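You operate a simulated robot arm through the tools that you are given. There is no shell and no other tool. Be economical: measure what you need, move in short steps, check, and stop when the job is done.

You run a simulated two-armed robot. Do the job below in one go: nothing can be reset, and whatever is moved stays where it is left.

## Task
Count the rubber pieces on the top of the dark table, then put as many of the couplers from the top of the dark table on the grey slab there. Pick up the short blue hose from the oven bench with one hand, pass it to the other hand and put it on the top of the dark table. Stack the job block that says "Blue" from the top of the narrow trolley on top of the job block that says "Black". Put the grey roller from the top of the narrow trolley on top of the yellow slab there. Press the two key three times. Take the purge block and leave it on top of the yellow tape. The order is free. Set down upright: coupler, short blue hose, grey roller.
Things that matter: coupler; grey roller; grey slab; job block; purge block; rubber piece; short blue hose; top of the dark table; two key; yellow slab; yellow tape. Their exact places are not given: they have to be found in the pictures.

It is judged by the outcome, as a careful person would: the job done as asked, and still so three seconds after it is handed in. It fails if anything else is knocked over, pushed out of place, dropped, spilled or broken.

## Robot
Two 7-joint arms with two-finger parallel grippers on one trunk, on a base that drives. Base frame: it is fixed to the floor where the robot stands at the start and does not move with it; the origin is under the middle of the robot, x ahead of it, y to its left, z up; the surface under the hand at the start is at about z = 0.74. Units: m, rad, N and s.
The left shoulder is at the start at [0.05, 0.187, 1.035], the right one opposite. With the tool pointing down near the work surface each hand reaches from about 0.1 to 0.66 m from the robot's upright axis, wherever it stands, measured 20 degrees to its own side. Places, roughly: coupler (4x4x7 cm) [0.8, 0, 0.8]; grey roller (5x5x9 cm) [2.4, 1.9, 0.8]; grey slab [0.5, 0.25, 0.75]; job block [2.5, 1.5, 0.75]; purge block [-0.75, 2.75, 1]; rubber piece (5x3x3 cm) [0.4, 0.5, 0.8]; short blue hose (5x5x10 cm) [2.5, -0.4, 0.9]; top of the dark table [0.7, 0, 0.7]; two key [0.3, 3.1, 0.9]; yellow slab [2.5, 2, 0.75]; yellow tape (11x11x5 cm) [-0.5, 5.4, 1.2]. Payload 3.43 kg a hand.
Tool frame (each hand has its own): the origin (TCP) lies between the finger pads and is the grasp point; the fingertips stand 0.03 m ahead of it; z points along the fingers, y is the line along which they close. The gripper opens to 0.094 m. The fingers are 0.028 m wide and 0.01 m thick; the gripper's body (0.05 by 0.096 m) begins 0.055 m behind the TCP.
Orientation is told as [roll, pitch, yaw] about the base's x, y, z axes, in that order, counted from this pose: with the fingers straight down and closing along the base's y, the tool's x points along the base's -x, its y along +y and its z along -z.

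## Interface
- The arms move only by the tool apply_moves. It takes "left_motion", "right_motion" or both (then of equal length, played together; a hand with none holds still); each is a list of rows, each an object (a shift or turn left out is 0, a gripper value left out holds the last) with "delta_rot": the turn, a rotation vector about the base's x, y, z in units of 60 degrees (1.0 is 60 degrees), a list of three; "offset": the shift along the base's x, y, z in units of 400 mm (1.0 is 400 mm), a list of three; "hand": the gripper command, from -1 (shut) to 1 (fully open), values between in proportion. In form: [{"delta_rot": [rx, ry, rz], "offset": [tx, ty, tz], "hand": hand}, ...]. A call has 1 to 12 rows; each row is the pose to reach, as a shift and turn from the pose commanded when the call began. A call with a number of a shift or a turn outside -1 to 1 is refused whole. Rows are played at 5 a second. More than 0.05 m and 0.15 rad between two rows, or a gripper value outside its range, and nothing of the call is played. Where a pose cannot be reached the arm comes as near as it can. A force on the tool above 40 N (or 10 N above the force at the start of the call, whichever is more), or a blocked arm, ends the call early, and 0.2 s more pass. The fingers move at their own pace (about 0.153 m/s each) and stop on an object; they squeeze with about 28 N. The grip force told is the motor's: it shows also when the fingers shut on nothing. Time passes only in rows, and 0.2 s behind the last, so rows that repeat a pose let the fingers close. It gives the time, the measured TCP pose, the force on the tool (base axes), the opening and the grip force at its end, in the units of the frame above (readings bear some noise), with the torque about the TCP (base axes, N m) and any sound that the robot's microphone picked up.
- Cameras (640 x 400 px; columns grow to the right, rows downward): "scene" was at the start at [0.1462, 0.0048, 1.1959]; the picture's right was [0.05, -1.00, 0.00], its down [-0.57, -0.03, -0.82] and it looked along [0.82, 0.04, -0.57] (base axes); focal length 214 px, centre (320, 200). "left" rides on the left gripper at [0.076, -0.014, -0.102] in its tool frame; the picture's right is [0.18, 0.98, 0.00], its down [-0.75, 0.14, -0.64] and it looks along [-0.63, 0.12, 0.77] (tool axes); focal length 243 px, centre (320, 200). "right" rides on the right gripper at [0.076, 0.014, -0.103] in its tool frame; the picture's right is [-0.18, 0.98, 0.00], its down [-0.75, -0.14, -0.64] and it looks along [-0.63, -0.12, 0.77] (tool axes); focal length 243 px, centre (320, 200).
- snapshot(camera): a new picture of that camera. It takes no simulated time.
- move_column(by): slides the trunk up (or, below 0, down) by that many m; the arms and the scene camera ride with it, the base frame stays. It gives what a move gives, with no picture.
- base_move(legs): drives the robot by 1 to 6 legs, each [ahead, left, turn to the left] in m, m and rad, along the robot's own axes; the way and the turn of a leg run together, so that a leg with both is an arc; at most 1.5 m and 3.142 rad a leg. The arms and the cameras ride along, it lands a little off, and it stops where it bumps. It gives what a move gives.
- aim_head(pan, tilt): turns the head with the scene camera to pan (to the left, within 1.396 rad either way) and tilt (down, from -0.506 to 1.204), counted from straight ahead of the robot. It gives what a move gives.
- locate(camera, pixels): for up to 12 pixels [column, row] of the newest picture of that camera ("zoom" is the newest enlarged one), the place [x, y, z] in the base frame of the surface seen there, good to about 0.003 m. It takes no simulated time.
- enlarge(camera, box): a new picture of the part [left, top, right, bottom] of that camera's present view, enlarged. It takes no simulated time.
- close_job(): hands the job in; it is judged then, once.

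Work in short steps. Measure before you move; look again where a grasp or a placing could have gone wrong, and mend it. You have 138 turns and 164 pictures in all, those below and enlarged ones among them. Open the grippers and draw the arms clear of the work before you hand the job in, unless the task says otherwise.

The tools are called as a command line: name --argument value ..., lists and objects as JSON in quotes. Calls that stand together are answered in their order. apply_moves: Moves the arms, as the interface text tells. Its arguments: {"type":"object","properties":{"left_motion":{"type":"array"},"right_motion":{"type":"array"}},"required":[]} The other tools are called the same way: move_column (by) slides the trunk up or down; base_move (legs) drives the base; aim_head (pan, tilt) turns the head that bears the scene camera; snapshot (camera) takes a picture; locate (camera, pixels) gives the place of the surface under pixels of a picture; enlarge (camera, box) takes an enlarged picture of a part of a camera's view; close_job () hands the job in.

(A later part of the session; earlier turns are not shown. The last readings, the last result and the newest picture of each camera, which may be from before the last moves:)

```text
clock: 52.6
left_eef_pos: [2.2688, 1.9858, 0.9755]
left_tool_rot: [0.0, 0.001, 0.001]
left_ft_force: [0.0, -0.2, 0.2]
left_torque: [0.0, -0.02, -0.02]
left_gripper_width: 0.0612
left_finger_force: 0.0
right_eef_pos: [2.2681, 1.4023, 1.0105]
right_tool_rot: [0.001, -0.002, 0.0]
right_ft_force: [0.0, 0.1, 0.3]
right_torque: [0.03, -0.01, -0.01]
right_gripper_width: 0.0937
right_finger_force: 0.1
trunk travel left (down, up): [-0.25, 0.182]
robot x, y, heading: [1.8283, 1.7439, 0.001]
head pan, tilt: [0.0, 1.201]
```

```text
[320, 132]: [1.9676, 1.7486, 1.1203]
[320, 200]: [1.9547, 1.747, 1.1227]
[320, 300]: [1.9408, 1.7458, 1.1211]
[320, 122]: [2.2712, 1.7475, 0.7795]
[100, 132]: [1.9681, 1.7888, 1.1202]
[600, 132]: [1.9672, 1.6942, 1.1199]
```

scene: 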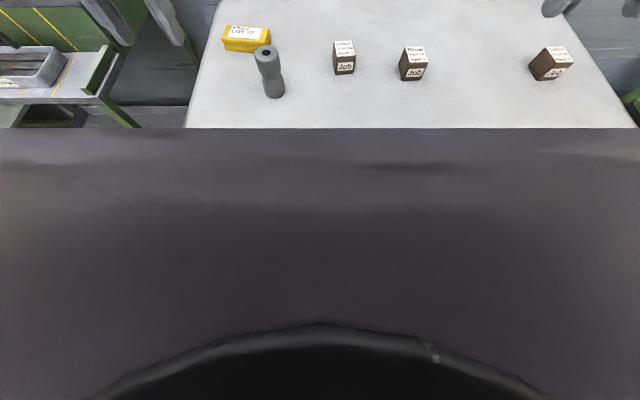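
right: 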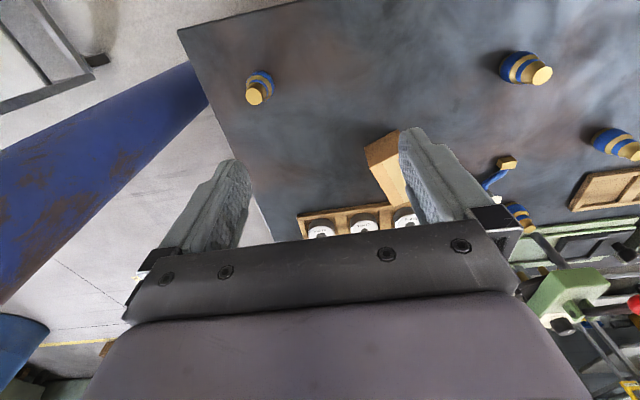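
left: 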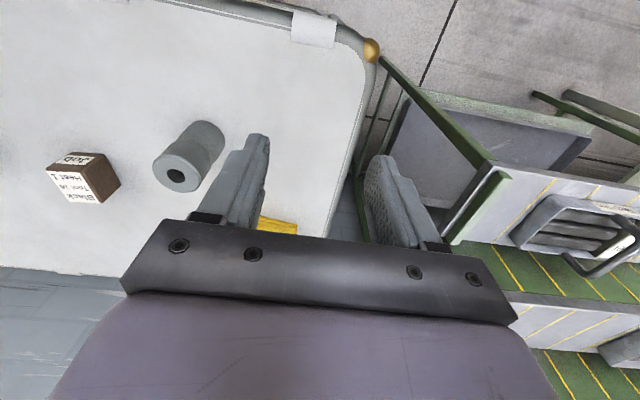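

Blocks need slightly more reach too. I creep forward 0.05 m only.

base_move --legs '[[0.06, 0, 0]]'

aim_head --pan 0.0 --tilt 0.8

snapshot --camera "scene"

snapshot --camera "right"

```text
clock: 53.5
left_eef_pos: [2.3278, 1.9856, 0.9757]
left_tool_rot: [-0.001, 0.001, 0.0]
left_ft_force: [0.5, 0.0, 0.5]
left_torque: [0.0, 0.03, 0.01]
left_gripper_width: 0.0609
left_finger_force: 0.1
right_eef_pos: [2.3266, 1.4007, 1.0098]
right_tool_rot: [-0.002, -0.001, 0.0]
right_ft_force: [0.1, 0.8, 0.5]
right_torque: [0.01, 0.04, -0.03]
right_gripper_width: 0.0941
right_finger_force: 0.0
trunk travel left (down, up): [-0.25, 0.182]
robot x, y, heading: [1.8879, 1.749, -0.005]
head pan, tilt: [0.0, 1.201]
```

```text
clock: 54.4
left_eef_pos: [2.3285, 1.9859, 0.9755]
left_tool_rot: [-0.001, 0.001, 0.0]
left_ft_force: [-0.1, -0.1, 0.4]
left_torque: [-0.01, -0.01, 0.0]
left_gripper_width: 0.0612
left_finger_force: 0.1
right_eef_pos: [2.327, 1.4008, 1.0109]
right_tool_rot: [-0.001, 0.0, 0.002]
right_ft_force: [-0.9, 0.0, -0.7]
right_torque: [0.02, 0.01, 0.0]
right_gripper_width: 0.0939
right_finger_force: 0.2
trunk travel left (down, up): [-0.25, 0.182]
robot x, y, heading: [1.8909, 1.749, -0.001]
head pan, tilt: [0.0, 0.799]
```

```text
131 pictures are left
```

scene: 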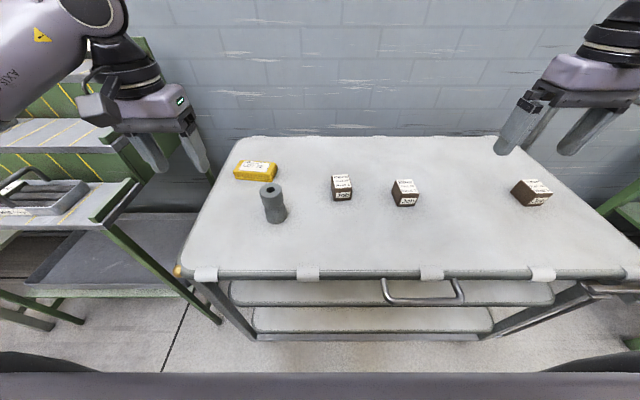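

```text
130 pictures are left
```

right: 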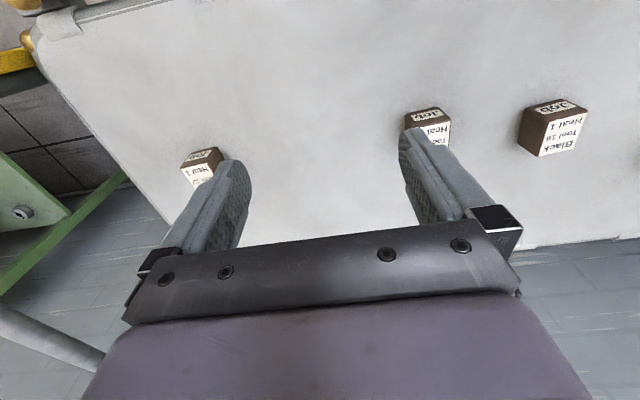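

No bump. I recheck block positions with the right camera.

locate --camera "right" --pixels '[[412, 123], [448, 118], [448, 143], [548, 118], [588, 114], [575, 151], [541, 156]]'

enlarge --camera "scene" --box '[310, 160, 440, 240]'

locate --camera "zoom" --pixels '[[112, 80], [192, 76], [203, 142], [118, 145], [410, 105], [483, 100], [515, 165], [432, 172]]'

```text
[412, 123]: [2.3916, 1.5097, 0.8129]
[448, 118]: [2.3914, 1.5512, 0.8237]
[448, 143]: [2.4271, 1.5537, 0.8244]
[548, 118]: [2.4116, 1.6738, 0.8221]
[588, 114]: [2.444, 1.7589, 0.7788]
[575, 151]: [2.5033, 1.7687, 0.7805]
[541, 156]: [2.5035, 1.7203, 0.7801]
```

```text
4.92 times, centred on (375, 200) of scene
```

zoom: 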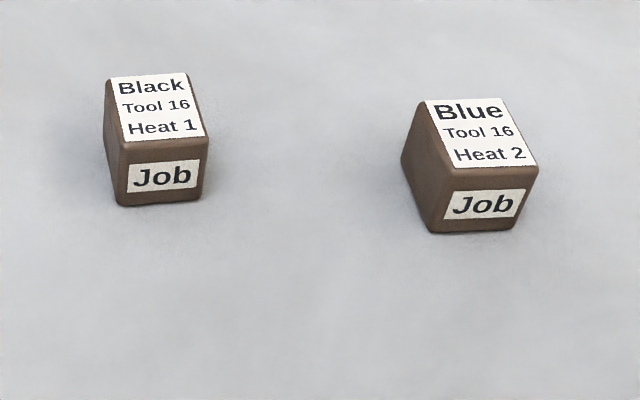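

```text
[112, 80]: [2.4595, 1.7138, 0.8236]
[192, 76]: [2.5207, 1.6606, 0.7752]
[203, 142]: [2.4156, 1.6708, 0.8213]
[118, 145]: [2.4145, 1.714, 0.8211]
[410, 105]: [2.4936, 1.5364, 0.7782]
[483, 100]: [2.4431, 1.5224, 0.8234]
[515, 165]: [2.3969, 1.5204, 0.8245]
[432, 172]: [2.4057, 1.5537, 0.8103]
```

Blue centre (2.420,1.532), Black centre (2.439,1.692). The right hand goes over Blue, down to z 0.813, and grips.

apply_moves --right_motion '[{"offset": [0.058, 0.082, 0], "hand": 1}, {"offset": [0.116, 0.164, 0]}, {"offset": [0.174, 0.246, 0]}, {"offset": [0.2325, 0.3275, 0]}, {"offset": [0.2325, 0.3275, -0.12]}, {"offset": [0.2325, 0.3275, -0.24]}, {"offset": [0.2325, 0.3275, -0.36]}, {"offset": [0.2325, 0.3275, -0.44]}, {"offset": [0.2325, 0.3275, -0.494]}, {"offset": [0.2325, 0.3275, -0.494]}]'

snapshot --camera "right"

```text
clock: 56.6
left_eef_pos: [2.3291, 1.986, 0.9757]
left_tool_rot: [-0.001, 0.0, 0.0]
left_ft_force: [0.4, 1.1, 0.0]
left_torque: [-0.01, -0.01, -0.01]
left_gripper_width: 0.0612
left_finger_force: 0.0
right_eef_pos: [2.4184, 1.5329, 0.8115]
right_tool_rot: [0.0, -0.001, 0.0]
right_ft_force: [-0.5, -0.1, 0.0]
right_torque: [-0.03, 0.03, 0.01]
right_gripper_width: 0.0942
right_finger_force: 0.1
trunk travel left (down, up): [-0.25, 0.182]
robot x, y, heading: [1.8914, 1.7477, -0.003]
head pan, tilt: [0.0, 0.799]
```

```text
128 pictures are left
```

right: 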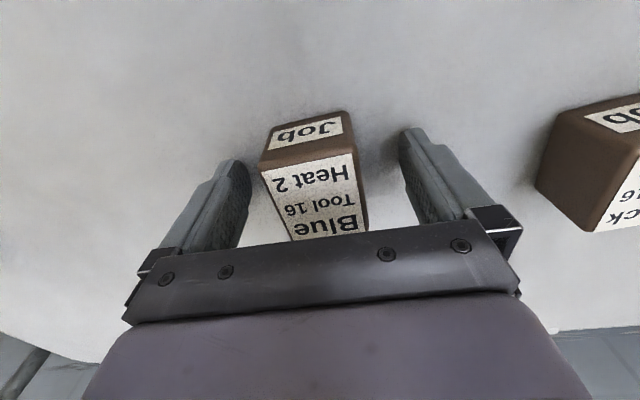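

Well straddled. Close and lift 8 cm.

apply_moves --right_motion '[{"hand": -1}, {"hand": -1}, {"hand": -1}, {"hand": -1}, {"offset": [0, 0, 0.1]}, {"offset": [0, 0, 0.2]}]'

snapshot --camera "right"

```text
clock: 58.0
left_eef_pos: [2.3278, 1.9876, 0.974]
left_tool_rot: [0.0, -0.001, -0.002]
left_ft_force: [-0.8, -0.4, -0.3]
left_torque: [0.01, 0.01, 0.0]
left_gripper_width: 0.061
left_finger_force: 0.0
right_eef_pos: [2.4197, 1.5323, 0.8923]
right_tool_rot: [0.002, 0.0, 0.0]
right_ft_force: [-0.3, 0.3, -0.9]
right_torque: [0.02, -0.01, -0.01]
right_gripper_width: 0.0497
right_finger_force: 27.8
trunk travel left (down, up): [-0.25, 0.182]
robot x, y, heading: [1.8881, 1.7463, -0.001]
head pan, tilt: [0.0, 0.799]
```

```text
127 pictures are left
```

right: 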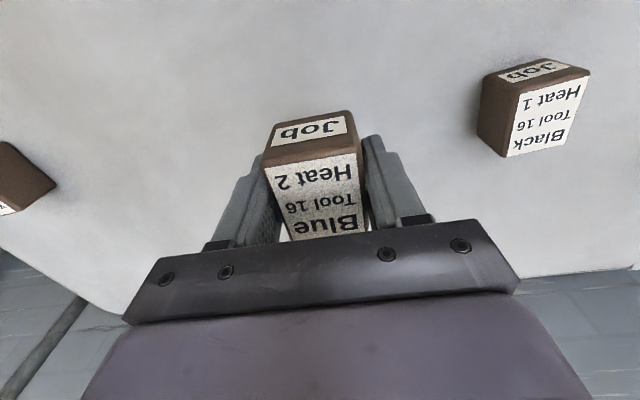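

Held at 0.05 m width. I re-measure Black's top from this view.

locate --camera "right" --pixels '[[524, 98], [585, 80], [560, 143], [510, 152], [545, 118]]'

enlarge --camera "right" --box '[470, 40, 610, 170]'

locate --camera "zoom" --pixels '[[235, 185], [515, 120], [440, 325], [180, 345], [360, 130], [300, 345]]'

```text
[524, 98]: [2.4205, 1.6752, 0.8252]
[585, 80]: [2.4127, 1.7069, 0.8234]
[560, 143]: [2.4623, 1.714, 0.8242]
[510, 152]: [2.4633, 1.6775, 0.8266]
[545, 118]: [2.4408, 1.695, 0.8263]
```

```text
3.08 times, centred on (540, 105) of right
```

zoom: 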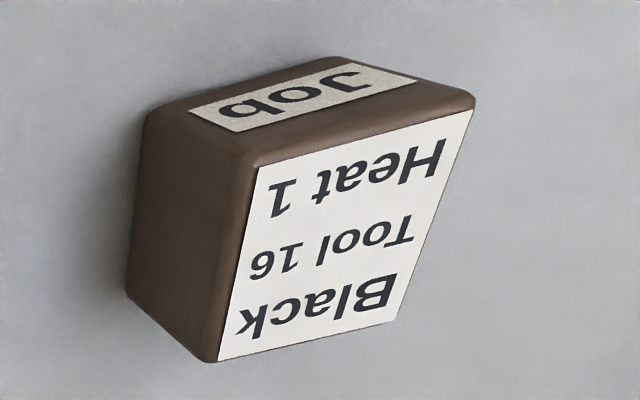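

```text
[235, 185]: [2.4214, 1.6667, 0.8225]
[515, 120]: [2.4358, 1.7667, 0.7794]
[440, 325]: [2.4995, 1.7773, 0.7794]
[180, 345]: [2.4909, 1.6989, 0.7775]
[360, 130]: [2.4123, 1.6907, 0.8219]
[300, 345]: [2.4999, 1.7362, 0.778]
```

I move over Black (shift +0.020,+0.160, yaw +0.07) and lower to just above contact.

apply_moves --right_motion '[{"offset": [0.01, 0.1, 0.02], "delta_rot": [0, 0, 0.02]}, {"offset": [0.025, 0.2, 0.02], "delta_rot": [0, 0, 0.04]}, {"offset": [0.04, 0.3, 0.02], "delta_rot": [0, 0, 0.06]}, {"offset": [0.05, 0.4, 0.02], "delta_rot": [0, 0, 0.067]}, {"offset": [0.05, 0.4, 0.02], "delta_rot": [0, 0, 0.067]}, {"offset": [0.05, 0.4, -0.04], "delta_rot": [0, 0, 0.067]}, {"offset": [0.05, 0.4, -0.075], "delta_rot": [0, 0, 0.067]}, {"offset": [0.05, 0.4, -0.075], "delta_rot": [0, 0, 0.067]}]'

enlarge --camera "scene" --box '[270, 130, 430, 230]'

snapshot --camera "right"

```text
clock: 59.8
left_eef_pos: [2.3286, 1.986, 0.9763]
left_tool_rot: [-0.001, 0.0, 0.001]
left_ft_force: [-0.9, 0.6, -0.4]
left_torque: [0.0, -0.02, 0.0]
left_gripper_width: 0.0611
left_finger_force: 0.1
right_eef_pos: [2.4394, 1.6939, 0.8625]
right_tool_rot: [0.002, 0.0, 0.068]
right_ft_force: [-1.0, -0.2, -0.6]
right_torque: [0.01, -0.03, 0.02]
right_gripper_width: 0.0498
right_finger_force: 28.2
trunk travel left (down, up): [-0.25, 0.182]
robot x, y, heading: [1.8849, 1.749, -0.003]
head pan, tilt: [0.0, 0.799]
```

```text
4.00 times, centred on (350, 180) of scene
```

zoom: 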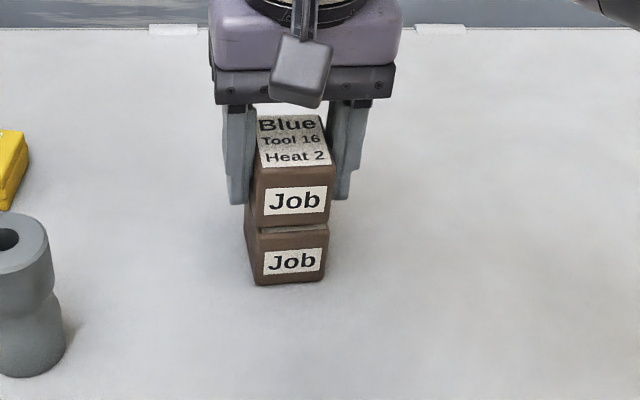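

```text
124 pictures are left
```

right: 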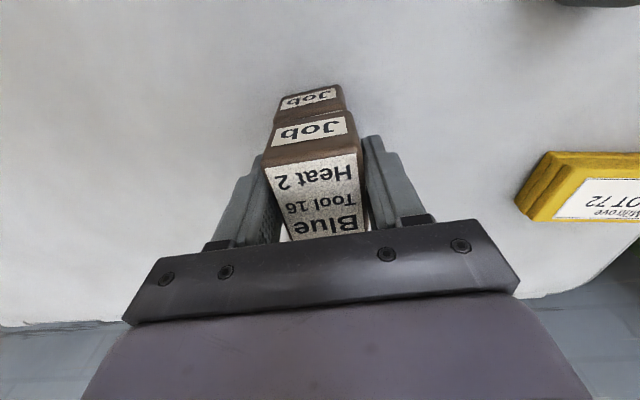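

Aligned. Lower to contact, then release and rise; afterwards draw the right hand back.

apply_moves --right_motion '[{"offset": [0, 0.003, -0.006]}, {"offset": [0, 0.003, -0.012]}, {"offset": [0, 0.003, -0.012]}, {"offset": [0, 0.003, -0.012], "hand": 0.5}, {"offset": [0, 0.003, -0.012]}, {"offset": [0, 0.003, -0.012]}, {"offset": [0, 0.003, 0.08]}, {"offset": [0, 0.003, 0.19]}, {"offset": [0, 0.003, 0.3]}, {"offset": [-0.06, -0.09, 0.34]}, {"offset": [-0.12, -0.18, 0.36]}, {"offset": [-0.18, -0.27, 0.36]}]'

enlarge --camera "scene" --box '[220, 130, 420, 255]'

locate --camera "zoom" --pixels '[[158, 188], [150, 178], [163, 205], [48, 92], [176, 98], [165, 130], [40, 128], [110, 110], [167, 240]]'

```text
clock: 62.4
left_eef_pos: [2.3276, 1.9847, 0.9748]
left_tool_rot: [0.001, -0.002, 0.0]
left_ft_force: [0.0, -0.3, -0.4]
left_torque: [-0.01, -0.01, 0.01]
left_gripper_width: 0.0612
left_finger_force: 0.1
right_eef_pos: [2.3695, 1.5828, 1.0083]
right_tool_rot: [-0.001, -0.002, 0.071]
right_ft_force: [0.1, 0.0, 0.5]
right_torque: [0.03, 0.0, -0.01]
right_gripper_width: 0.0703
right_finger_force: 0.0
trunk travel left (down, up): [-0.25, 0.182]
robot x, y, heading: [1.8908, 1.7454, -0.001]
head pan, tilt: [0.0, 0.799]
```

```text
3.20 times, centred on (320, 192) of scene
```

zoom: 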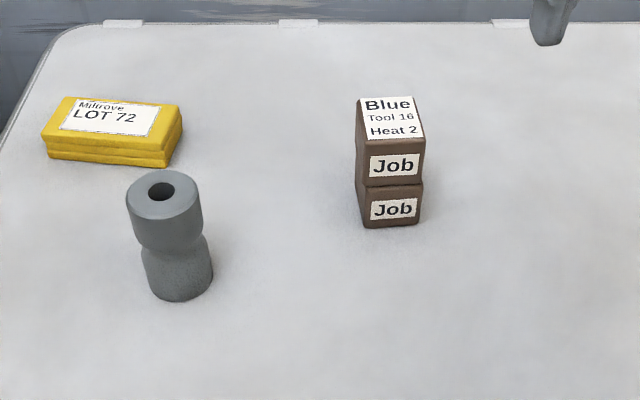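

```text
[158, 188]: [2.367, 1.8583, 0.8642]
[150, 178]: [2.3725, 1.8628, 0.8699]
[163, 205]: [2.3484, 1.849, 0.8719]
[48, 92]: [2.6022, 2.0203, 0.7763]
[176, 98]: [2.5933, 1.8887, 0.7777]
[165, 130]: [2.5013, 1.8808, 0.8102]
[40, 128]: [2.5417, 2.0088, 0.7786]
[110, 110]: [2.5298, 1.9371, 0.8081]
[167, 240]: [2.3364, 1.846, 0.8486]
```

Stack stands. Now the roller: measure its rim and the slab from both cameras.

locate --camera "zoom" --pixels '[[131, 197], [199, 197], [166, 174], [164, 214], [64, 101], [170, 107], [166, 138], [48, 133], [178, 112]]'

snapshot --camera "left"

```text
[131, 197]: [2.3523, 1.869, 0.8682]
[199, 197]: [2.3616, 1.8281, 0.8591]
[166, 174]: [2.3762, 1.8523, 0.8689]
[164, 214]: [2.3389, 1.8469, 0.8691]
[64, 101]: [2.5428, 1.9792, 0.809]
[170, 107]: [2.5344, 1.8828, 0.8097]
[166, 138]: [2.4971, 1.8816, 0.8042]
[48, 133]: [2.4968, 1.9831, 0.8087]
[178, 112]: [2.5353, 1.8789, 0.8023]
```

```text
122 pictures are left
```

left: 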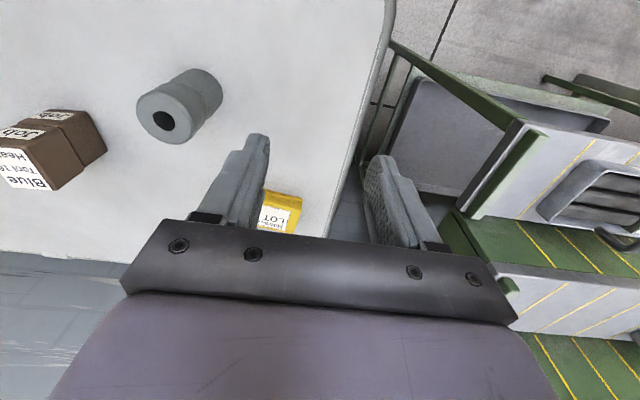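

Roller centre ≈(2.357,1.848), top 0.868. The left hand goes over, opens, descends to z 0.845.

apply_moves --left_motion '[{"offset": [0.025, -0.115, 0], "hand": 1}, {"offset": [0.05, -0.23, 0]}, {"offset": [0.074, -0.343, 0]}, {"offset": [0.074, -0.343, 0]}, {"offset": [0.074, -0.343, -0.11]}, {"offset": [0.074, -0.343, -0.22]}, {"offset": [0.074, -0.343, -0.325]}, {"offset": [0.074, -0.343, -0.325]}]'

snapshot --camera "left"

enlarge --camera "scene" --box '[200, 110, 360, 250]'

```text
clock: 64.2
left_eef_pos: [2.3562, 1.8497, 0.8443]
left_tool_rot: [0.0, 0.0, -0.001]
left_ft_force: [0.3, -0.7, -1.2]
left_torque: [0.03, 0.01, -0.02]
left_gripper_width: 0.094
left_finger_force: 0.0
right_eef_pos: [2.3709, 1.5826, 1.008]
right_tool_rot: [-0.002, 0.0, 0.069]
right_ft_force: [1.1, -1.0, -0.2]
right_torque: [-0.01, 0.03, 0.0]
right_gripper_width: 0.0706
right_finger_force: 0.1
trunk travel left (down, up): [-0.25, 0.182]
robot x, y, heading: [1.8891, 1.749, -0.002]
head pan, tilt: [0.0, 0.799]
```

```text
121 pictures are left
```

left: 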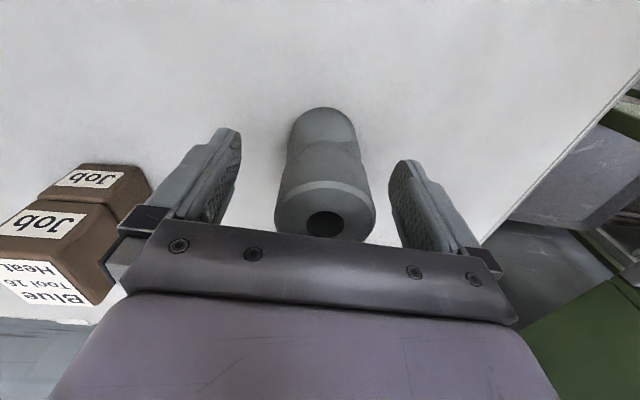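

```text
2.86 times, centred on (280, 180) of scene
```

zoom: 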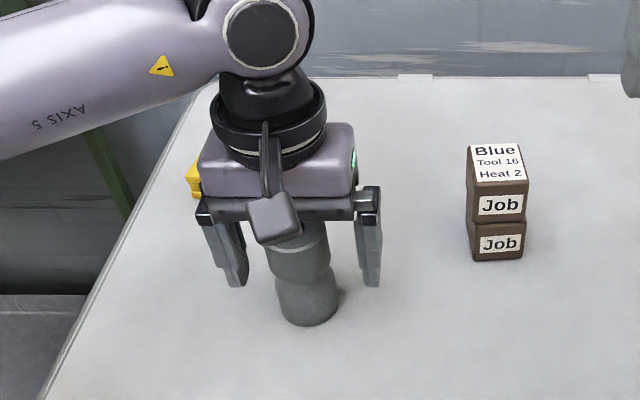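

Centred. Grip, lift 6 cm, then move toward the slab.

apply_moves --left_motion '[{"hand": -1}, {"hand": -1}, {"hand": -1}, {"hand": -1}, {"offset": [0, 0, 0.1]}, {"offset": [0, 0, 0.2]}, {"offset": [0.08, 0.05, 0.2]}, {"offset": [0.18, 0.09, 0.2]}, {"offset": [0.28, 0.13, 0.2]}, {"offset": [0.36, 0.17, 0.2]}, {"offset": [0.407, 0.203, 0.2]}, {"offset": [0.407, 0.203, 0.2]}]'

snapshot --camera "left"

enlarge --camera "scene" --box '[200, 90, 360, 230]'

```text
clock: 66.8
left_eef_pos: [2.5162, 1.9315, 0.9234]
left_tool_rot: [-0.001, -0.001, -0.001]
left_ft_force: [0.3, 0.4, -2.4]
left_torque: [0.02, -0.01, 0.04]
left_gripper_width: 0.0482
left_finger_force: 28.1
left hand out of reach, approached as far as the arm can: row 11, 12
right_eef_pos: [2.3704, 1.5832, 1.0079]
right_tool_rot: [0.001, 0.0, 0.068]
right_ft_force: [-0.4, 0.2, 0.2]
right_torque: [-0.03, 0.01, 0.05]
right_gripper_width: 0.0706
right_finger_force: 0.0
trunk travel left (down, up): [-0.25, 0.182]
robot x, y, heading: [1.8884, 1.7483, -0.002]
head pan, tilt: [0.0, 0.799]
```

```text
119 pictures are left
```

left: 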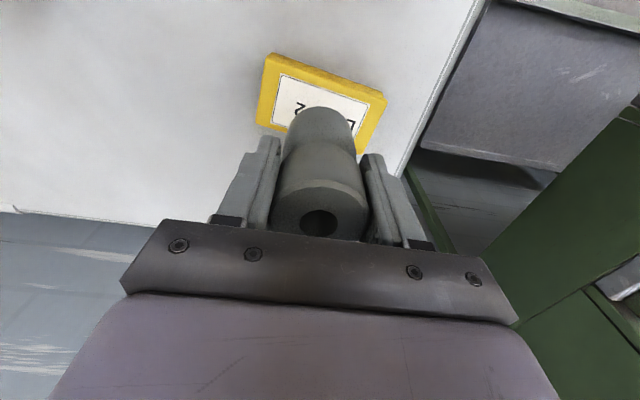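

```text
2.86 times, centred on (280, 160) of scene
```

zoom: 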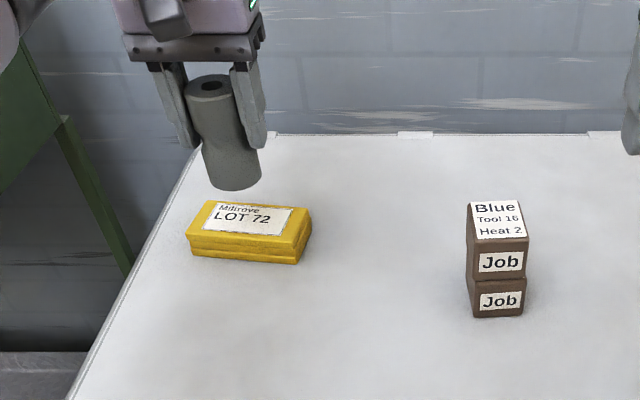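

2.516 is within 4 mm of slab centre. I lower toward the slab and watch x.

apply_moves --left_motion '[{"offset": [0, 0, -0.05]}, {"offset": [0, 0, -0.09]}, {"offset": [0, 0, -0.105]}, {"offset": [0, 0, -0.105]}]'

enlarge --camera "scene" --box '[200, 110, 330, 210]'

snapshot --camera "left"

```text
clock: 67.8
left_eef_pos: [2.5158, 1.9311, 0.8823]
left_tool_rot: [-0.002, 0.001, 0.001]
left_ft_force: [-0.1, 0.4, -2.5]
left_torque: [0.0, 0.0, 0.0]
left_gripper_width: 0.0483
left_finger_force: 27.6
right_eef_pos: [2.3697, 1.5817, 1.0079]
right_tool_rot: [0.0, -0.003, 0.069]
right_ft_force: [-0.4, -0.8, 0.5]
right_torque: [-0.01, 0.0, -0.01]
right_gripper_width: 0.0703
right_finger_force: 0.0
trunk travel left (down, up): [-0.25, 0.182]
robot x, y, heading: [1.8862, 1.749, -0.007]
head pan, tilt: [0.0, 0.799]
```

```text
4.00 times, centred on (265, 160) of scene
```

zoom: 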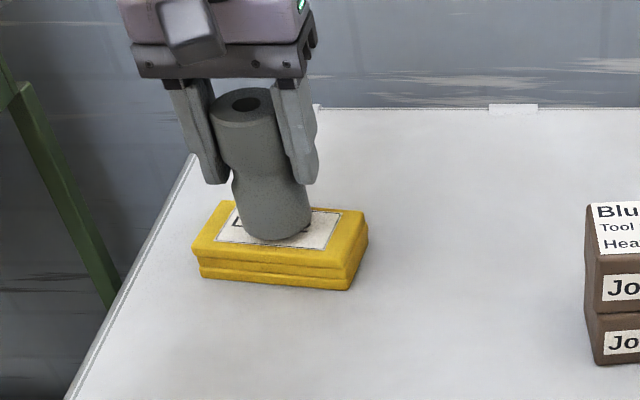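

```text
116 pictures are left
```

left: 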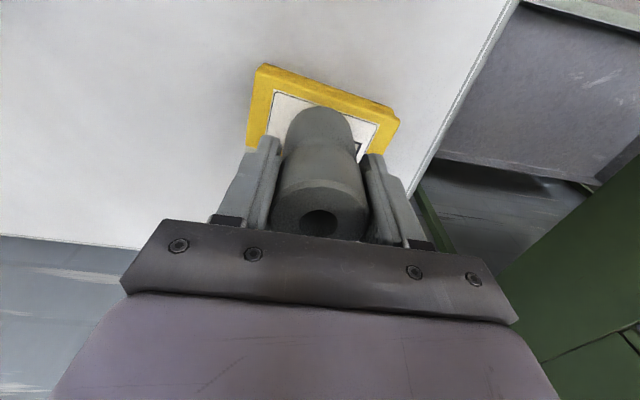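

Looks centred. Lower to contact (~7–8 mm).

apply_moves --left_motion '[{"offset": [0, 0, -0.009]}, {"offset": [0, 0, -0.016]}, {"offset": [0, 0, -0.02]}, {"offset": [0, 0, -0.02]}]'

```text
clock: 68.8
left_eef_pos: [2.5156, 1.9321, 0.8764]
left_tool_rot: [0.0, -0.003, 0.001]
left_ft_force: [1.7, 1.0, 8.5]
left_torque: [-0.01, 0.09, -0.01]
left_gripper_width: 0.0481
left_finger_force: 27.8
right_eef_pos: [2.3697, 1.5818, 1.009]
right_tool_rot: [-0.001, -0.002, 0.069]
right_ft_force: [0.0, -1.0, -0.1]
right_torque: [0.01, 0.01, 0.03]
right_gripper_width: 0.0704
right_finger_force: 0.0
trunk travel left (down, up): [-0.25, 0.182]
robot x, y, heading: [1.8865, 1.7439, -0.002]
head pan, tilt: [0.0, 0.799]
```

Firm contact. Ease off slightly, open partway, rise.

apply_moves --left_motion '[{"offset": [0, 0, 0.004]}, {"offset": [0, 0, 0.004], "hand": 0.4}, {"offset": [0, 0, 0.004]}, {"offset": [0, 0, 0.004]}, {"offset": [0, 0, 0.1]}, {"offset": [0, 0, 0.2]}, {"offset": [0, 0, 0.3]}, {"offset": [-0.1, 0, 0.32]}, {"offset": [-0.2, 0, 0.34]}, {"offset": [-0.3, 0, 0.34]}]'

enlarge --camera "scene" --box '[200, 110, 460, 260]'

```text
clock: 71.0
left_eef_pos: [2.3959, 1.9316, 1.0096]
left_tool_rot: [0.0, 0.001, 0.004]
left_ft_force: [0.2, -0.9, 0.3]
left_torque: [0.01, -0.05, 0.0]
left_gripper_width: 0.0661
left_finger_force: 0.0
left hand out of reach, approached as far as the arm can: row 6, 7
right_eef_pos: [2.37, 1.5825, 1.007]
right_tool_rot: [-0.001, 0.0, 0.069]
right_ft_force: [0.2, -0.9, 0.9]
right_torque: [0.03, -0.01, 0.0]
right_gripper_width: 0.0705
right_finger_force: 0.0
trunk travel left (down, up): [-0.25, 0.182]
robot x, y, heading: [1.8896, 1.7454, -0.003]
head pan, tilt: [0.0, 0.799]
```

```text
2.46 times, centred on (330, 185) of scene
```

zoom: 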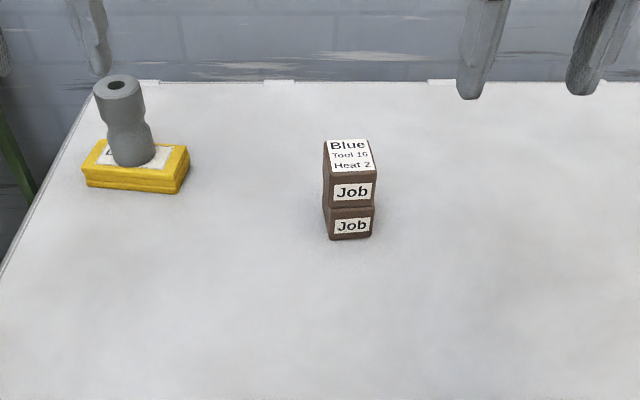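

Roller and stack fine. I retract the hands 12 cm, back off 0.3 m, and strafe right to the oven bench.

apply_moves --left_motion '[{"offset": [-0.1, 0, 0.02]}, {"offset": [-0.2, 0, 0.04], "hand": 1}, {"offset": [-0.3, 0, 0.06]}]' --right_motion '[{"offset": [-0.1, -0.05, 0.02], "delta_rot": [0, 0, -0.022]}, {"offset": [-0.2, -0.1, 0.04], "delta_rot": [0, 0, -0.044], "hand": 1}, {"offset": [-0.28, -0.15, 0.06], "delta_rot": [0, 0, -0.066]}]'

base_move --legs '[[-0.3, 0, 0.003], [0, -1.05, 0]]'

aim_head --pan -0.6 --tilt 0.55

snapshot --camera "scene"

```text
clock: 71.8
left_eef_pos: [2.2754, 1.9289, 1.033]
left_tool_rot: [-0.002, 0.0, -0.002]
left_ft_force: [0.3, 0.4, 0.5]
left_torque: [-0.01, 0.03, -0.03]
left_gripper_width: 0.0938
left_finger_force: 0.1
right_eef_pos: [2.2572, 1.5248, 1.0306]
right_tool_rot: [-0.001, 0.0, -0.001]
right_ft_force: [-0.6, -0.7, -0.6]
right_torque: [-0.03, 0.04, -0.04]
right_gripper_width: 0.0937
right_finger_force: 0.0
trunk travel left (down, up): [-0.25, 0.182]
robot x, y, heading: [1.8927, 1.7448, -0.002]
head pan, tilt: [0.0, 0.799]
```

```text
clock: 83.0
left_eef_pos: [1.9699, 0.8721, 1.0332]
left_tool_rot: [-0.001, -0.001, -0.017]
left_ft_force: [-0.3, -0.5, 0.4]
left_torque: [-0.02, 0.03, 0.0]
left_gripper_width: 0.0939
left_finger_force: 0.0
right_eef_pos: [1.9438, 0.4661, 1.0317]
right_tool_rot: [0.0, 0.0, -0.018]
right_ft_force: [-1.0, -0.3, 0.3]
right_torque: [0.0, 0.02, 0.02]
right_gripper_width: 0.0941
right_finger_force: 0.2
trunk travel left (down, up): [-0.25, 0.182]
robot x, y, heading: [1.5766, 0.6989, -0.021]
head pan, tilt: [0.0, 0.799]
```

```text
clock: 84.0
left_eef_pos: [1.9709, 0.8714, 1.0342]
left_tool_rot: [-0.001, 0.0, -0.017]
left_ft_force: [0.1, 0.4, -0.8]
left_torque: [0.03, -0.01, -0.01]
left_gripper_width: 0.0937
left_finger_force: 0.1
right_eef_pos: [1.9453, 0.4665, 1.0311]
right_tool_rot: [0.001, 0.0, -0.017]
right_ft_force: [0.0, -0.7, 0.3]
right_torque: [0.02, 0.0, 0.03]
right_gripper_width: 0.094
right_finger_force: 0.1
trunk travel left (down, up): [-0.25, 0.182]
robot x, y, heading: [1.5796, 0.6986, -0.017]
head pan, tilt: [-0.6, 0.55]
```

```text
114 pictures are left
```

scene: 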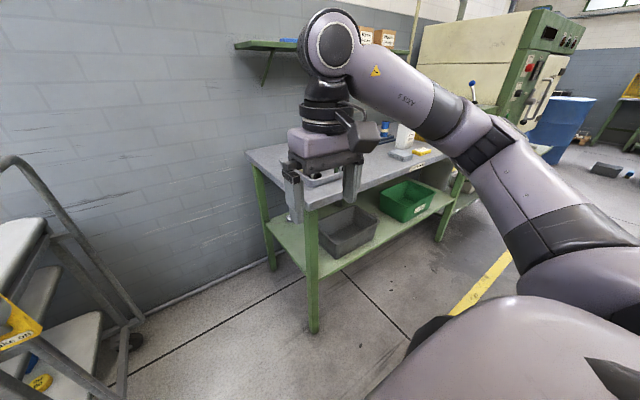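

Continue right ~1.0 m and correct heading.

base_move --legs '[[0, -1.0, 0.018]]'

aim_head --pan 0.0 --tilt 0.5

snapshot --camera "scene"

```text
clock: 93.0
left_eef_pos: [1.9605, -0.1156, 1.0331]
left_tool_rot: [-0.002, 0.001, 0.005]
left_ft_force: [0.1, 0.3, -1.0]
left_torque: [-0.01, 0.0, -0.02]
left_gripper_width: 0.0939
left_finger_force: 0.0
right_eef_pos: [1.9432, -0.5209, 1.0296]
right_tool_rot: [-0.001, 0.001, 0.005]
right_ft_force: [-0.5, 0.1, -1.2]
right_torque: [0.02, 0.02, 0.0]
right_gripper_width: 0.0939
right_finger_force: 0.0
trunk travel left (down, up): [-0.25, 0.182]
robot x, y, heading: [1.5702, -0.3008, 0.002]
head pan, tilt: [-0.6, 0.55]
```

```text
clock: 94.0
left_eef_pos: [1.9581, -0.1146, 1.0337]
left_tool_rot: [-0.001, 0.001, 0.005]
left_ft_force: [0.4, 0.3, 0.0]
left_torque: [0.01, 0.01, 0.03]
left_gripper_width: 0.0943
left_finger_force: 0.1
right_eef_pos: [1.9436, -0.5206, 1.0307]
right_tool_rot: [-0.001, 0.0, 0.006]
right_ft_force: [-0.6, -0.1, -0.3]
right_torque: [0.01, 0.03, 0.02]
right_gripper_width: 0.0939
right_finger_force: 0.1
trunk travel left (down, up): [-0.25, 0.182]
robot x, y, heading: [1.5713, -0.2999, 0.005]
head pan, tilt: [0.0, 0.499]
```

```text
113 pictures are left
```

scene: 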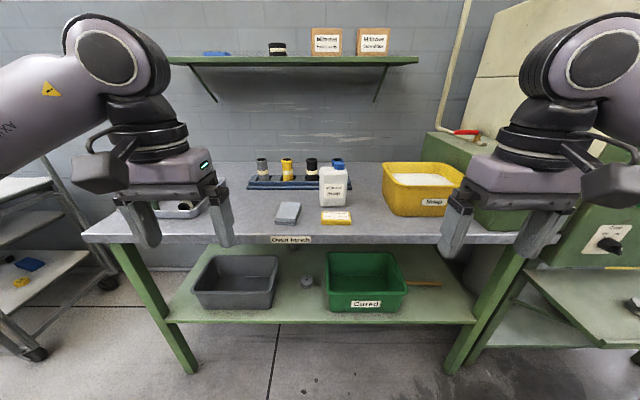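

The blue hose's top shows at (338,163) behind the soap bottle. I drive 0.28 m closer and look.

base_move --legs '[[0.28, 0, 0]]'

aim_head --pan 0.0 --tilt 0.6

snapshot --camera "scene"

enlarge --camera "scene" --box '[220, 80, 420, 220]'

locate --camera "zoom" --pixels '[[300, 170], [345, 165], [365, 175], [340, 200], [270, 170], [215, 170], [140, 170], [345, 250], [380, 165]]'

```text
clock: 96.0
left_eef_pos: [2.236, -0.1177, 1.0329]
left_tool_rot: [0.001, 0.001, 0.002]
left_ft_force: [0.1, 0.1, 0.8]
left_torque: [0.02, 0.0, 0.02]
left_gripper_width: 0.094
left_finger_force: 0.0
right_eef_pos: [2.218, -0.5207, 1.0298]
right_tool_rot: [0.0, 0.0, 0.002]
right_ft_force: [-0.3, -0.2, 0.4]
right_torque: [-0.02, 0.01, 0.01]
right_gripper_width: 0.0937
right_finger_force: 0.1
trunk travel left (down, up): [-0.25, 0.182]
robot x, y, heading: [1.8459, -0.2956, 0.005]
head pan, tilt: [0.0, 0.499]
```

```text
clock: 96.7
left_eef_pos: [2.2351, -0.1168, 1.0319]
left_tool_rot: [-0.002, -0.002, 0.002]
left_ft_force: [0.1, 0.8, 0.3]
left_torque: [0.02, 0.01, 0.01]
left_gripper_width: 0.0937
left_finger_force: 0.1
right_eef_pos: [2.2168, -0.5228, 1.0315]
right_tool_rot: [0.001, 0.001, 0.002]
right_ft_force: [-0.7, 0.5, 0.7]
right_torque: [0.02, -0.02, 0.01]
right_gripper_width: 0.094
right_finger_force: 0.0
trunk travel left (down, up): [-0.25, 0.182]
robot x, y, heading: [1.8437, -0.298, -0.004]
head pan, tilt: [0.0, 0.6]
```

```text
112 pictures are left
```

scene: 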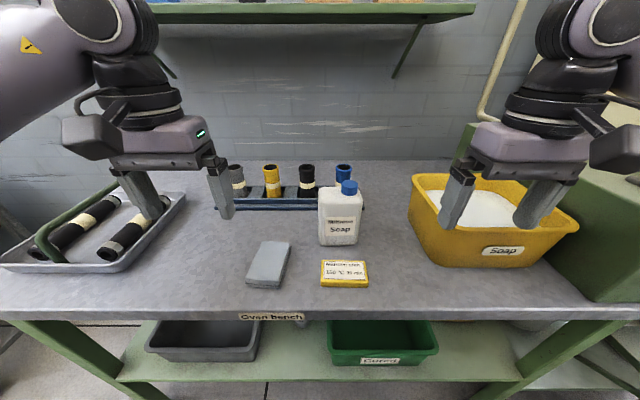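

```text
2.86 times, centred on (320, 150) of scene
```

zoom: 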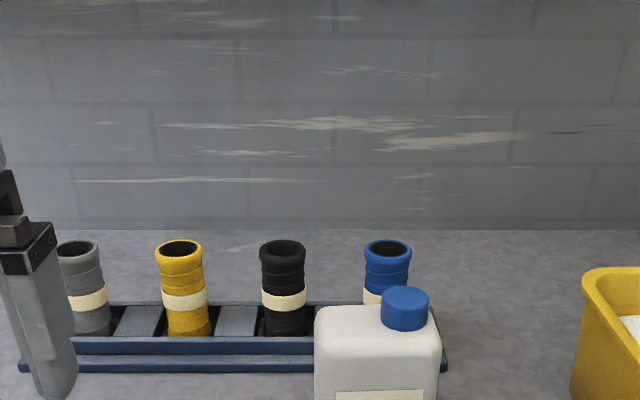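

```text
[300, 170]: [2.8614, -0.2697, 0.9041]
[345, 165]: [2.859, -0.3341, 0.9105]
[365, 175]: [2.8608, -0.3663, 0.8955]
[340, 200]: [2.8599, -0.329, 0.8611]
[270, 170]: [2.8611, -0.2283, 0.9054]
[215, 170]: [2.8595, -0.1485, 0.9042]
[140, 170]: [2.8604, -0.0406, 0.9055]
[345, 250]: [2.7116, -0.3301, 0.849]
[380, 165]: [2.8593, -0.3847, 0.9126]
```

locate --camera "zoom" --pixels '[[367, 248], [409, 248], [388, 259], [388, 242], [367, 290], [283, 260], [405, 292], [330, 315], [430, 315], [235, 318], [262, 252], [304, 252]]'

snapshot --camera "left"

```text
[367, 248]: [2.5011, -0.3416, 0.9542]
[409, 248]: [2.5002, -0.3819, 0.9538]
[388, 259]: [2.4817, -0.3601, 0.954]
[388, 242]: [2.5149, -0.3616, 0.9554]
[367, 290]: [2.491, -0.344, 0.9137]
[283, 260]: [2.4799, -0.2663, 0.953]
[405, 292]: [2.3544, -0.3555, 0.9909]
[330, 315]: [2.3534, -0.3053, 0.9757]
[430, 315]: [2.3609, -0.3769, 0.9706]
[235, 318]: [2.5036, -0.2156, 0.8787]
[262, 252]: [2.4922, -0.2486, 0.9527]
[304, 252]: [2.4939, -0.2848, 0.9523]
```

```text
110 pictures are left
```

left: 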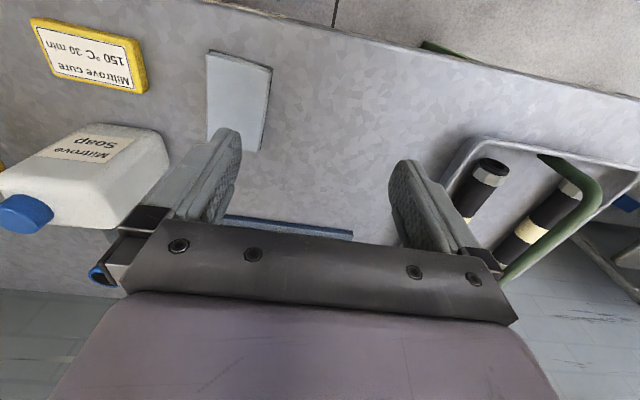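

Hose centre (2.4985,-0.3615), top 0.955. The right hand needs ~4 cm more reach: I creep forward 0.045 and left 0.1.

base_move --legs '[[0.045, 0.1, 0.003]]'

snapshot --camera "scene"

enlarge --camera "scene" --box '[270, 130, 430, 240]'

snapshot --camera "right"

```text
clock: 98.2
left_eef_pos: [2.2766, -0.0197, 1.0341]
left_tool_rot: [0.001, 0.001, 0.0]
left_ft_force: [0.2, 0.8, -0.5]
left_torque: [0.01, 0.01, 0.0]
left_gripper_width: 0.0939
left_finger_force: 0.0
right_eef_pos: [2.259, -0.4248, 1.0318]
right_tool_rot: [0.0, -0.001, 0.002]
right_ft_force: [-0.8, 0.5, 0.3]
right_torque: [-0.04, 0.02, 0.04]
right_gripper_width: 0.094
right_finger_force: 0.2
trunk travel left (down, up): [-0.25, 0.182]
robot x, y, heading: [1.8876, -0.2029, -0.002]
head pan, tilt: [0.0, 0.6]
```

```text
109 pictures are left
```

scene: 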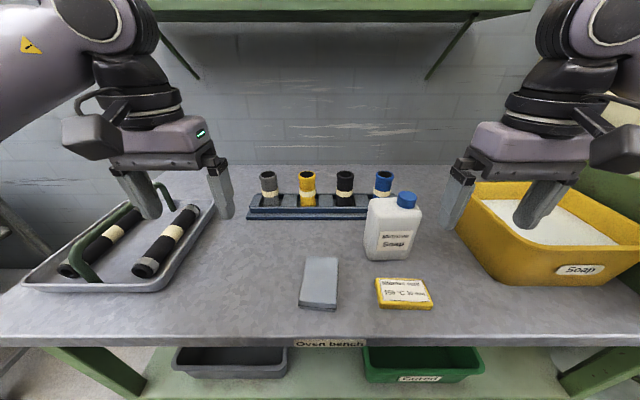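

```text
3.64 times, centred on (350, 185) of scene
```

zoom: 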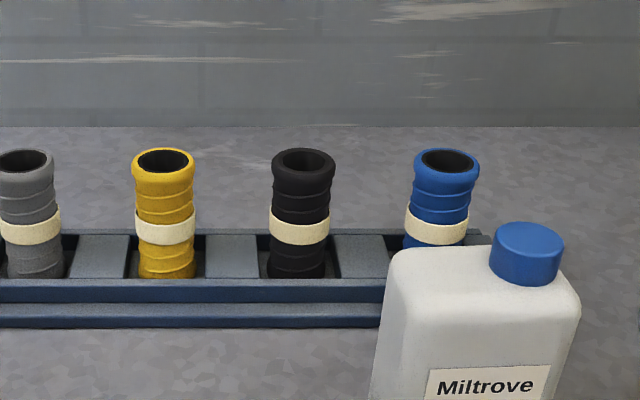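

```text
107 pictures are left
```

right: 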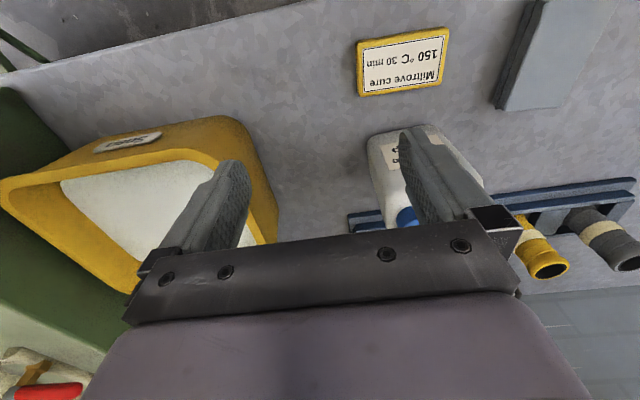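

locate --camera "zoom" --pixels '[[417, 164], [476, 164], [447, 177], [447, 151], [303, 178], [525, 232], [447, 230], [480, 238], [440, 252]]'

```text
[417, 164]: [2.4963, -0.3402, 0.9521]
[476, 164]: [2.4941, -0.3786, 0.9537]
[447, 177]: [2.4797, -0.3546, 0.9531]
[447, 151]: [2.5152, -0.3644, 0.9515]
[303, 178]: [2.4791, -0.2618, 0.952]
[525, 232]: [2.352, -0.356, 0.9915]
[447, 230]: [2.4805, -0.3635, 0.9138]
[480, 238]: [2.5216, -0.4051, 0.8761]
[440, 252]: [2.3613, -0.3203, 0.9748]
```

Raise 6 cm, move over the hose with fingers at ~7.5 cm, then descend partway and check.

apply_moves --right_motion '[{"offset": [0, 0, 0.08], "hand": 0.6}, {"offset": [0.03, 0.01, 0.15]}, {"offset": [0.14, 0.05, 0.15]}, {"offset": [0.255, 0.085, 0.15]}, {"offset": [0.37, 0.12, 0.15]}, {"offset": [0.485, 0.15, 0.15]}, {"offset": [0.596, 0.162, 0.15]}, {"offset": [0.596, 0.162, 0.15]}, {"offset": [0.596, 0.162, 0.05]}, {"offset": [0.596, 0.162, -0.04]}, {"offset": [0.596, 0.162, -0.04]}]'

snapshot --camera "right"

enlarge --camera "scene" --box '[300, 80, 480, 240]'

```text
clock: 100.6
left_eef_pos: [2.2757, -0.0197, 1.0345]
left_tool_rot: [-0.002, -0.002, 0.002]
left_ft_force: [0.3, -0.1, -0.1]
left_torque: [0.03, 0.01, -0.01]
left_gripper_width: 0.0941
left_finger_force: 0.1
right_eef_pos: [2.493, -0.361, 1.0132]
right_tool_rot: [-0.002, -0.002, 0.002]
right_ft_force: [0.1, -0.2, -0.5]
right_torque: [0.01, 0.02, -0.02]
right_gripper_width: 0.0755
right_finger_force: 0.0
right hand out of reach, approached as far as the arm can: row 7, 8, 9, 10, 11
trunk travel left (down, up): [-0.25, 0.182]
robot x, y, heading: [1.8889, -0.2, -0.001]
head pan, tilt: [0.0, 0.6]
```

```text
106 pictures are left
```

right: 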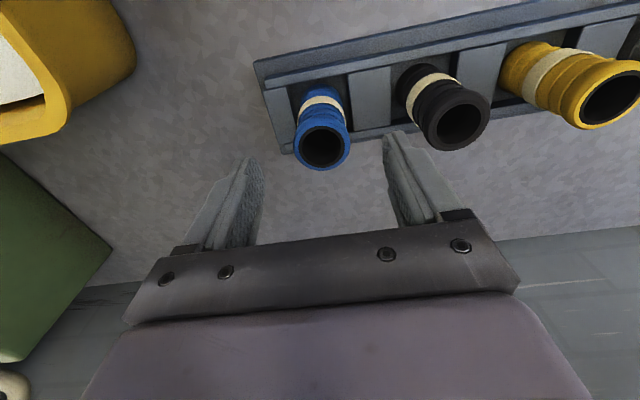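

```text
2.50 times, centred on (390, 160) of scene
```

zoom: 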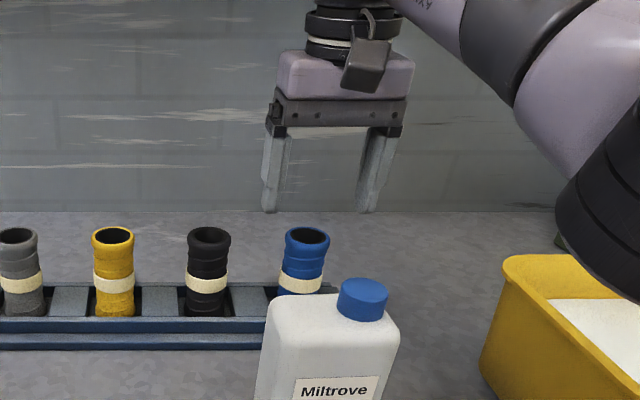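

Aligned over the blue hose. Descend to z≈0.942.

apply_moves --right_motion '[{"offset": [0.01, 0, -0.06]}, {"offset": [0.01, 0, -0.12]}, {"offset": [0.01, 0, -0.177]}, {"offset": [0.01, 0, -0.177]}]'

snapshot --camera "right"

enlarge --camera "scene" --box '[300, 80, 480, 240]'

```text
clock: 101.6
left_eef_pos: [2.2754, -0.0202, 1.0334]
left_tool_rot: [0.001, 0.0, 0.001]
left_ft_force: [-1.1, -0.1, 0.1]
left_torque: [-0.02, -0.02, -0.01]
left_gripper_width: 0.0941
left_finger_force: 0.1
right_eef_pos: [2.4967, -0.3616, 0.942]
right_tool_rot: [-0.001, 0.001, 0.0]
right_ft_force: [-0.1, 0.1, 0.7]
right_torque: [0.02, -0.01, 0.0]
right_gripper_width: 0.0753
right_finger_force: 0.1
trunk travel left (down, up): [-0.25, 0.182]
robot x, y, heading: [1.8864, -0.2045, -0.006]
head pan, tilt: [0.0, 0.6]
```

```text
104 pictures are left
```

right: 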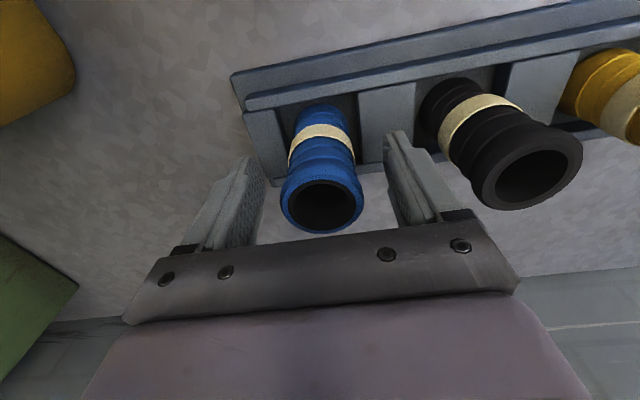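

```text
2.50 times, centred on (390, 160) of scene
```

zoom: 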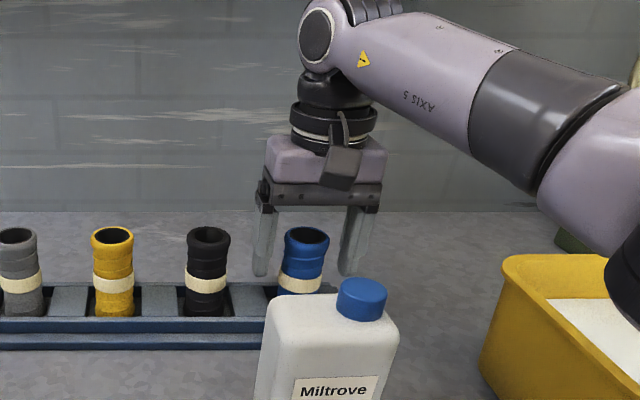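

Close and lift straight up 17 cm in steps.

apply_moves --right_motion '[{"hand": -1}, {"hand": -1}, {"hand": -1}, {"offset": [0, 0, 0.06]}, {"offset": [0, 0, 0.14]}, {"offset": [0, 0, 0.22]}, {"offset": [-0.02, 0, 0.3]}, {"offset": [-0.04, 0, 0.38]}, {"offset": [-0.06, 0, 0.45]}, {"offset": [-0.06, 0, 0.45]}]'

snapshot --camera "right"

snapshot --camera "scene"

```text
clock: 103.8
left_eef_pos: [2.276, -0.0209, 1.0318]
left_tool_rot: [0.001, 0.0, 0.0]
left_ft_force: [-0.3, -0.3, 0.2]
left_torque: [-0.04, -0.02, 0.03]
left_gripper_width: 0.0939
left_finger_force: 0.2
right_eef_pos: [2.4545, -0.3598, 1.1081]
right_tool_rot: [0.0, -0.003, 0.005]
right_ft_force: [-0.4, 0.0, -1.3]
right_torque: [-0.01, 0.03, 0.01]
right_gripper_width: 0.0464
right_finger_force: 27.8
right hand out of reach, approached as far as the arm can: row 6, 7, 8, 9, 10
trunk travel left (down, up): [-0.25, 0.182]
robot x, y, heading: [1.8889, -0.2031, 0.003]
head pan, tilt: [0.0, 0.6]
```

```text
102 pictures are left
```

right: 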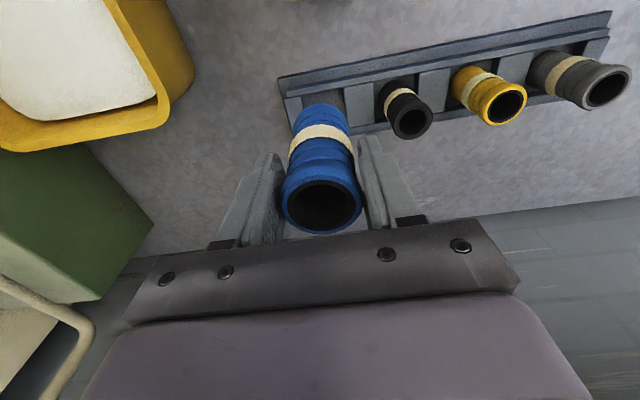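

```text
101 pictures are left
```

scene: 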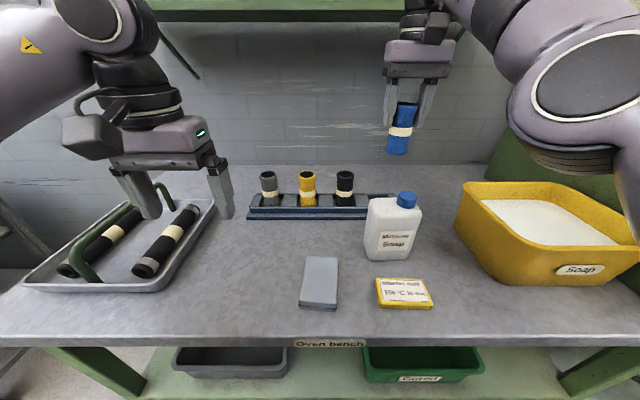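

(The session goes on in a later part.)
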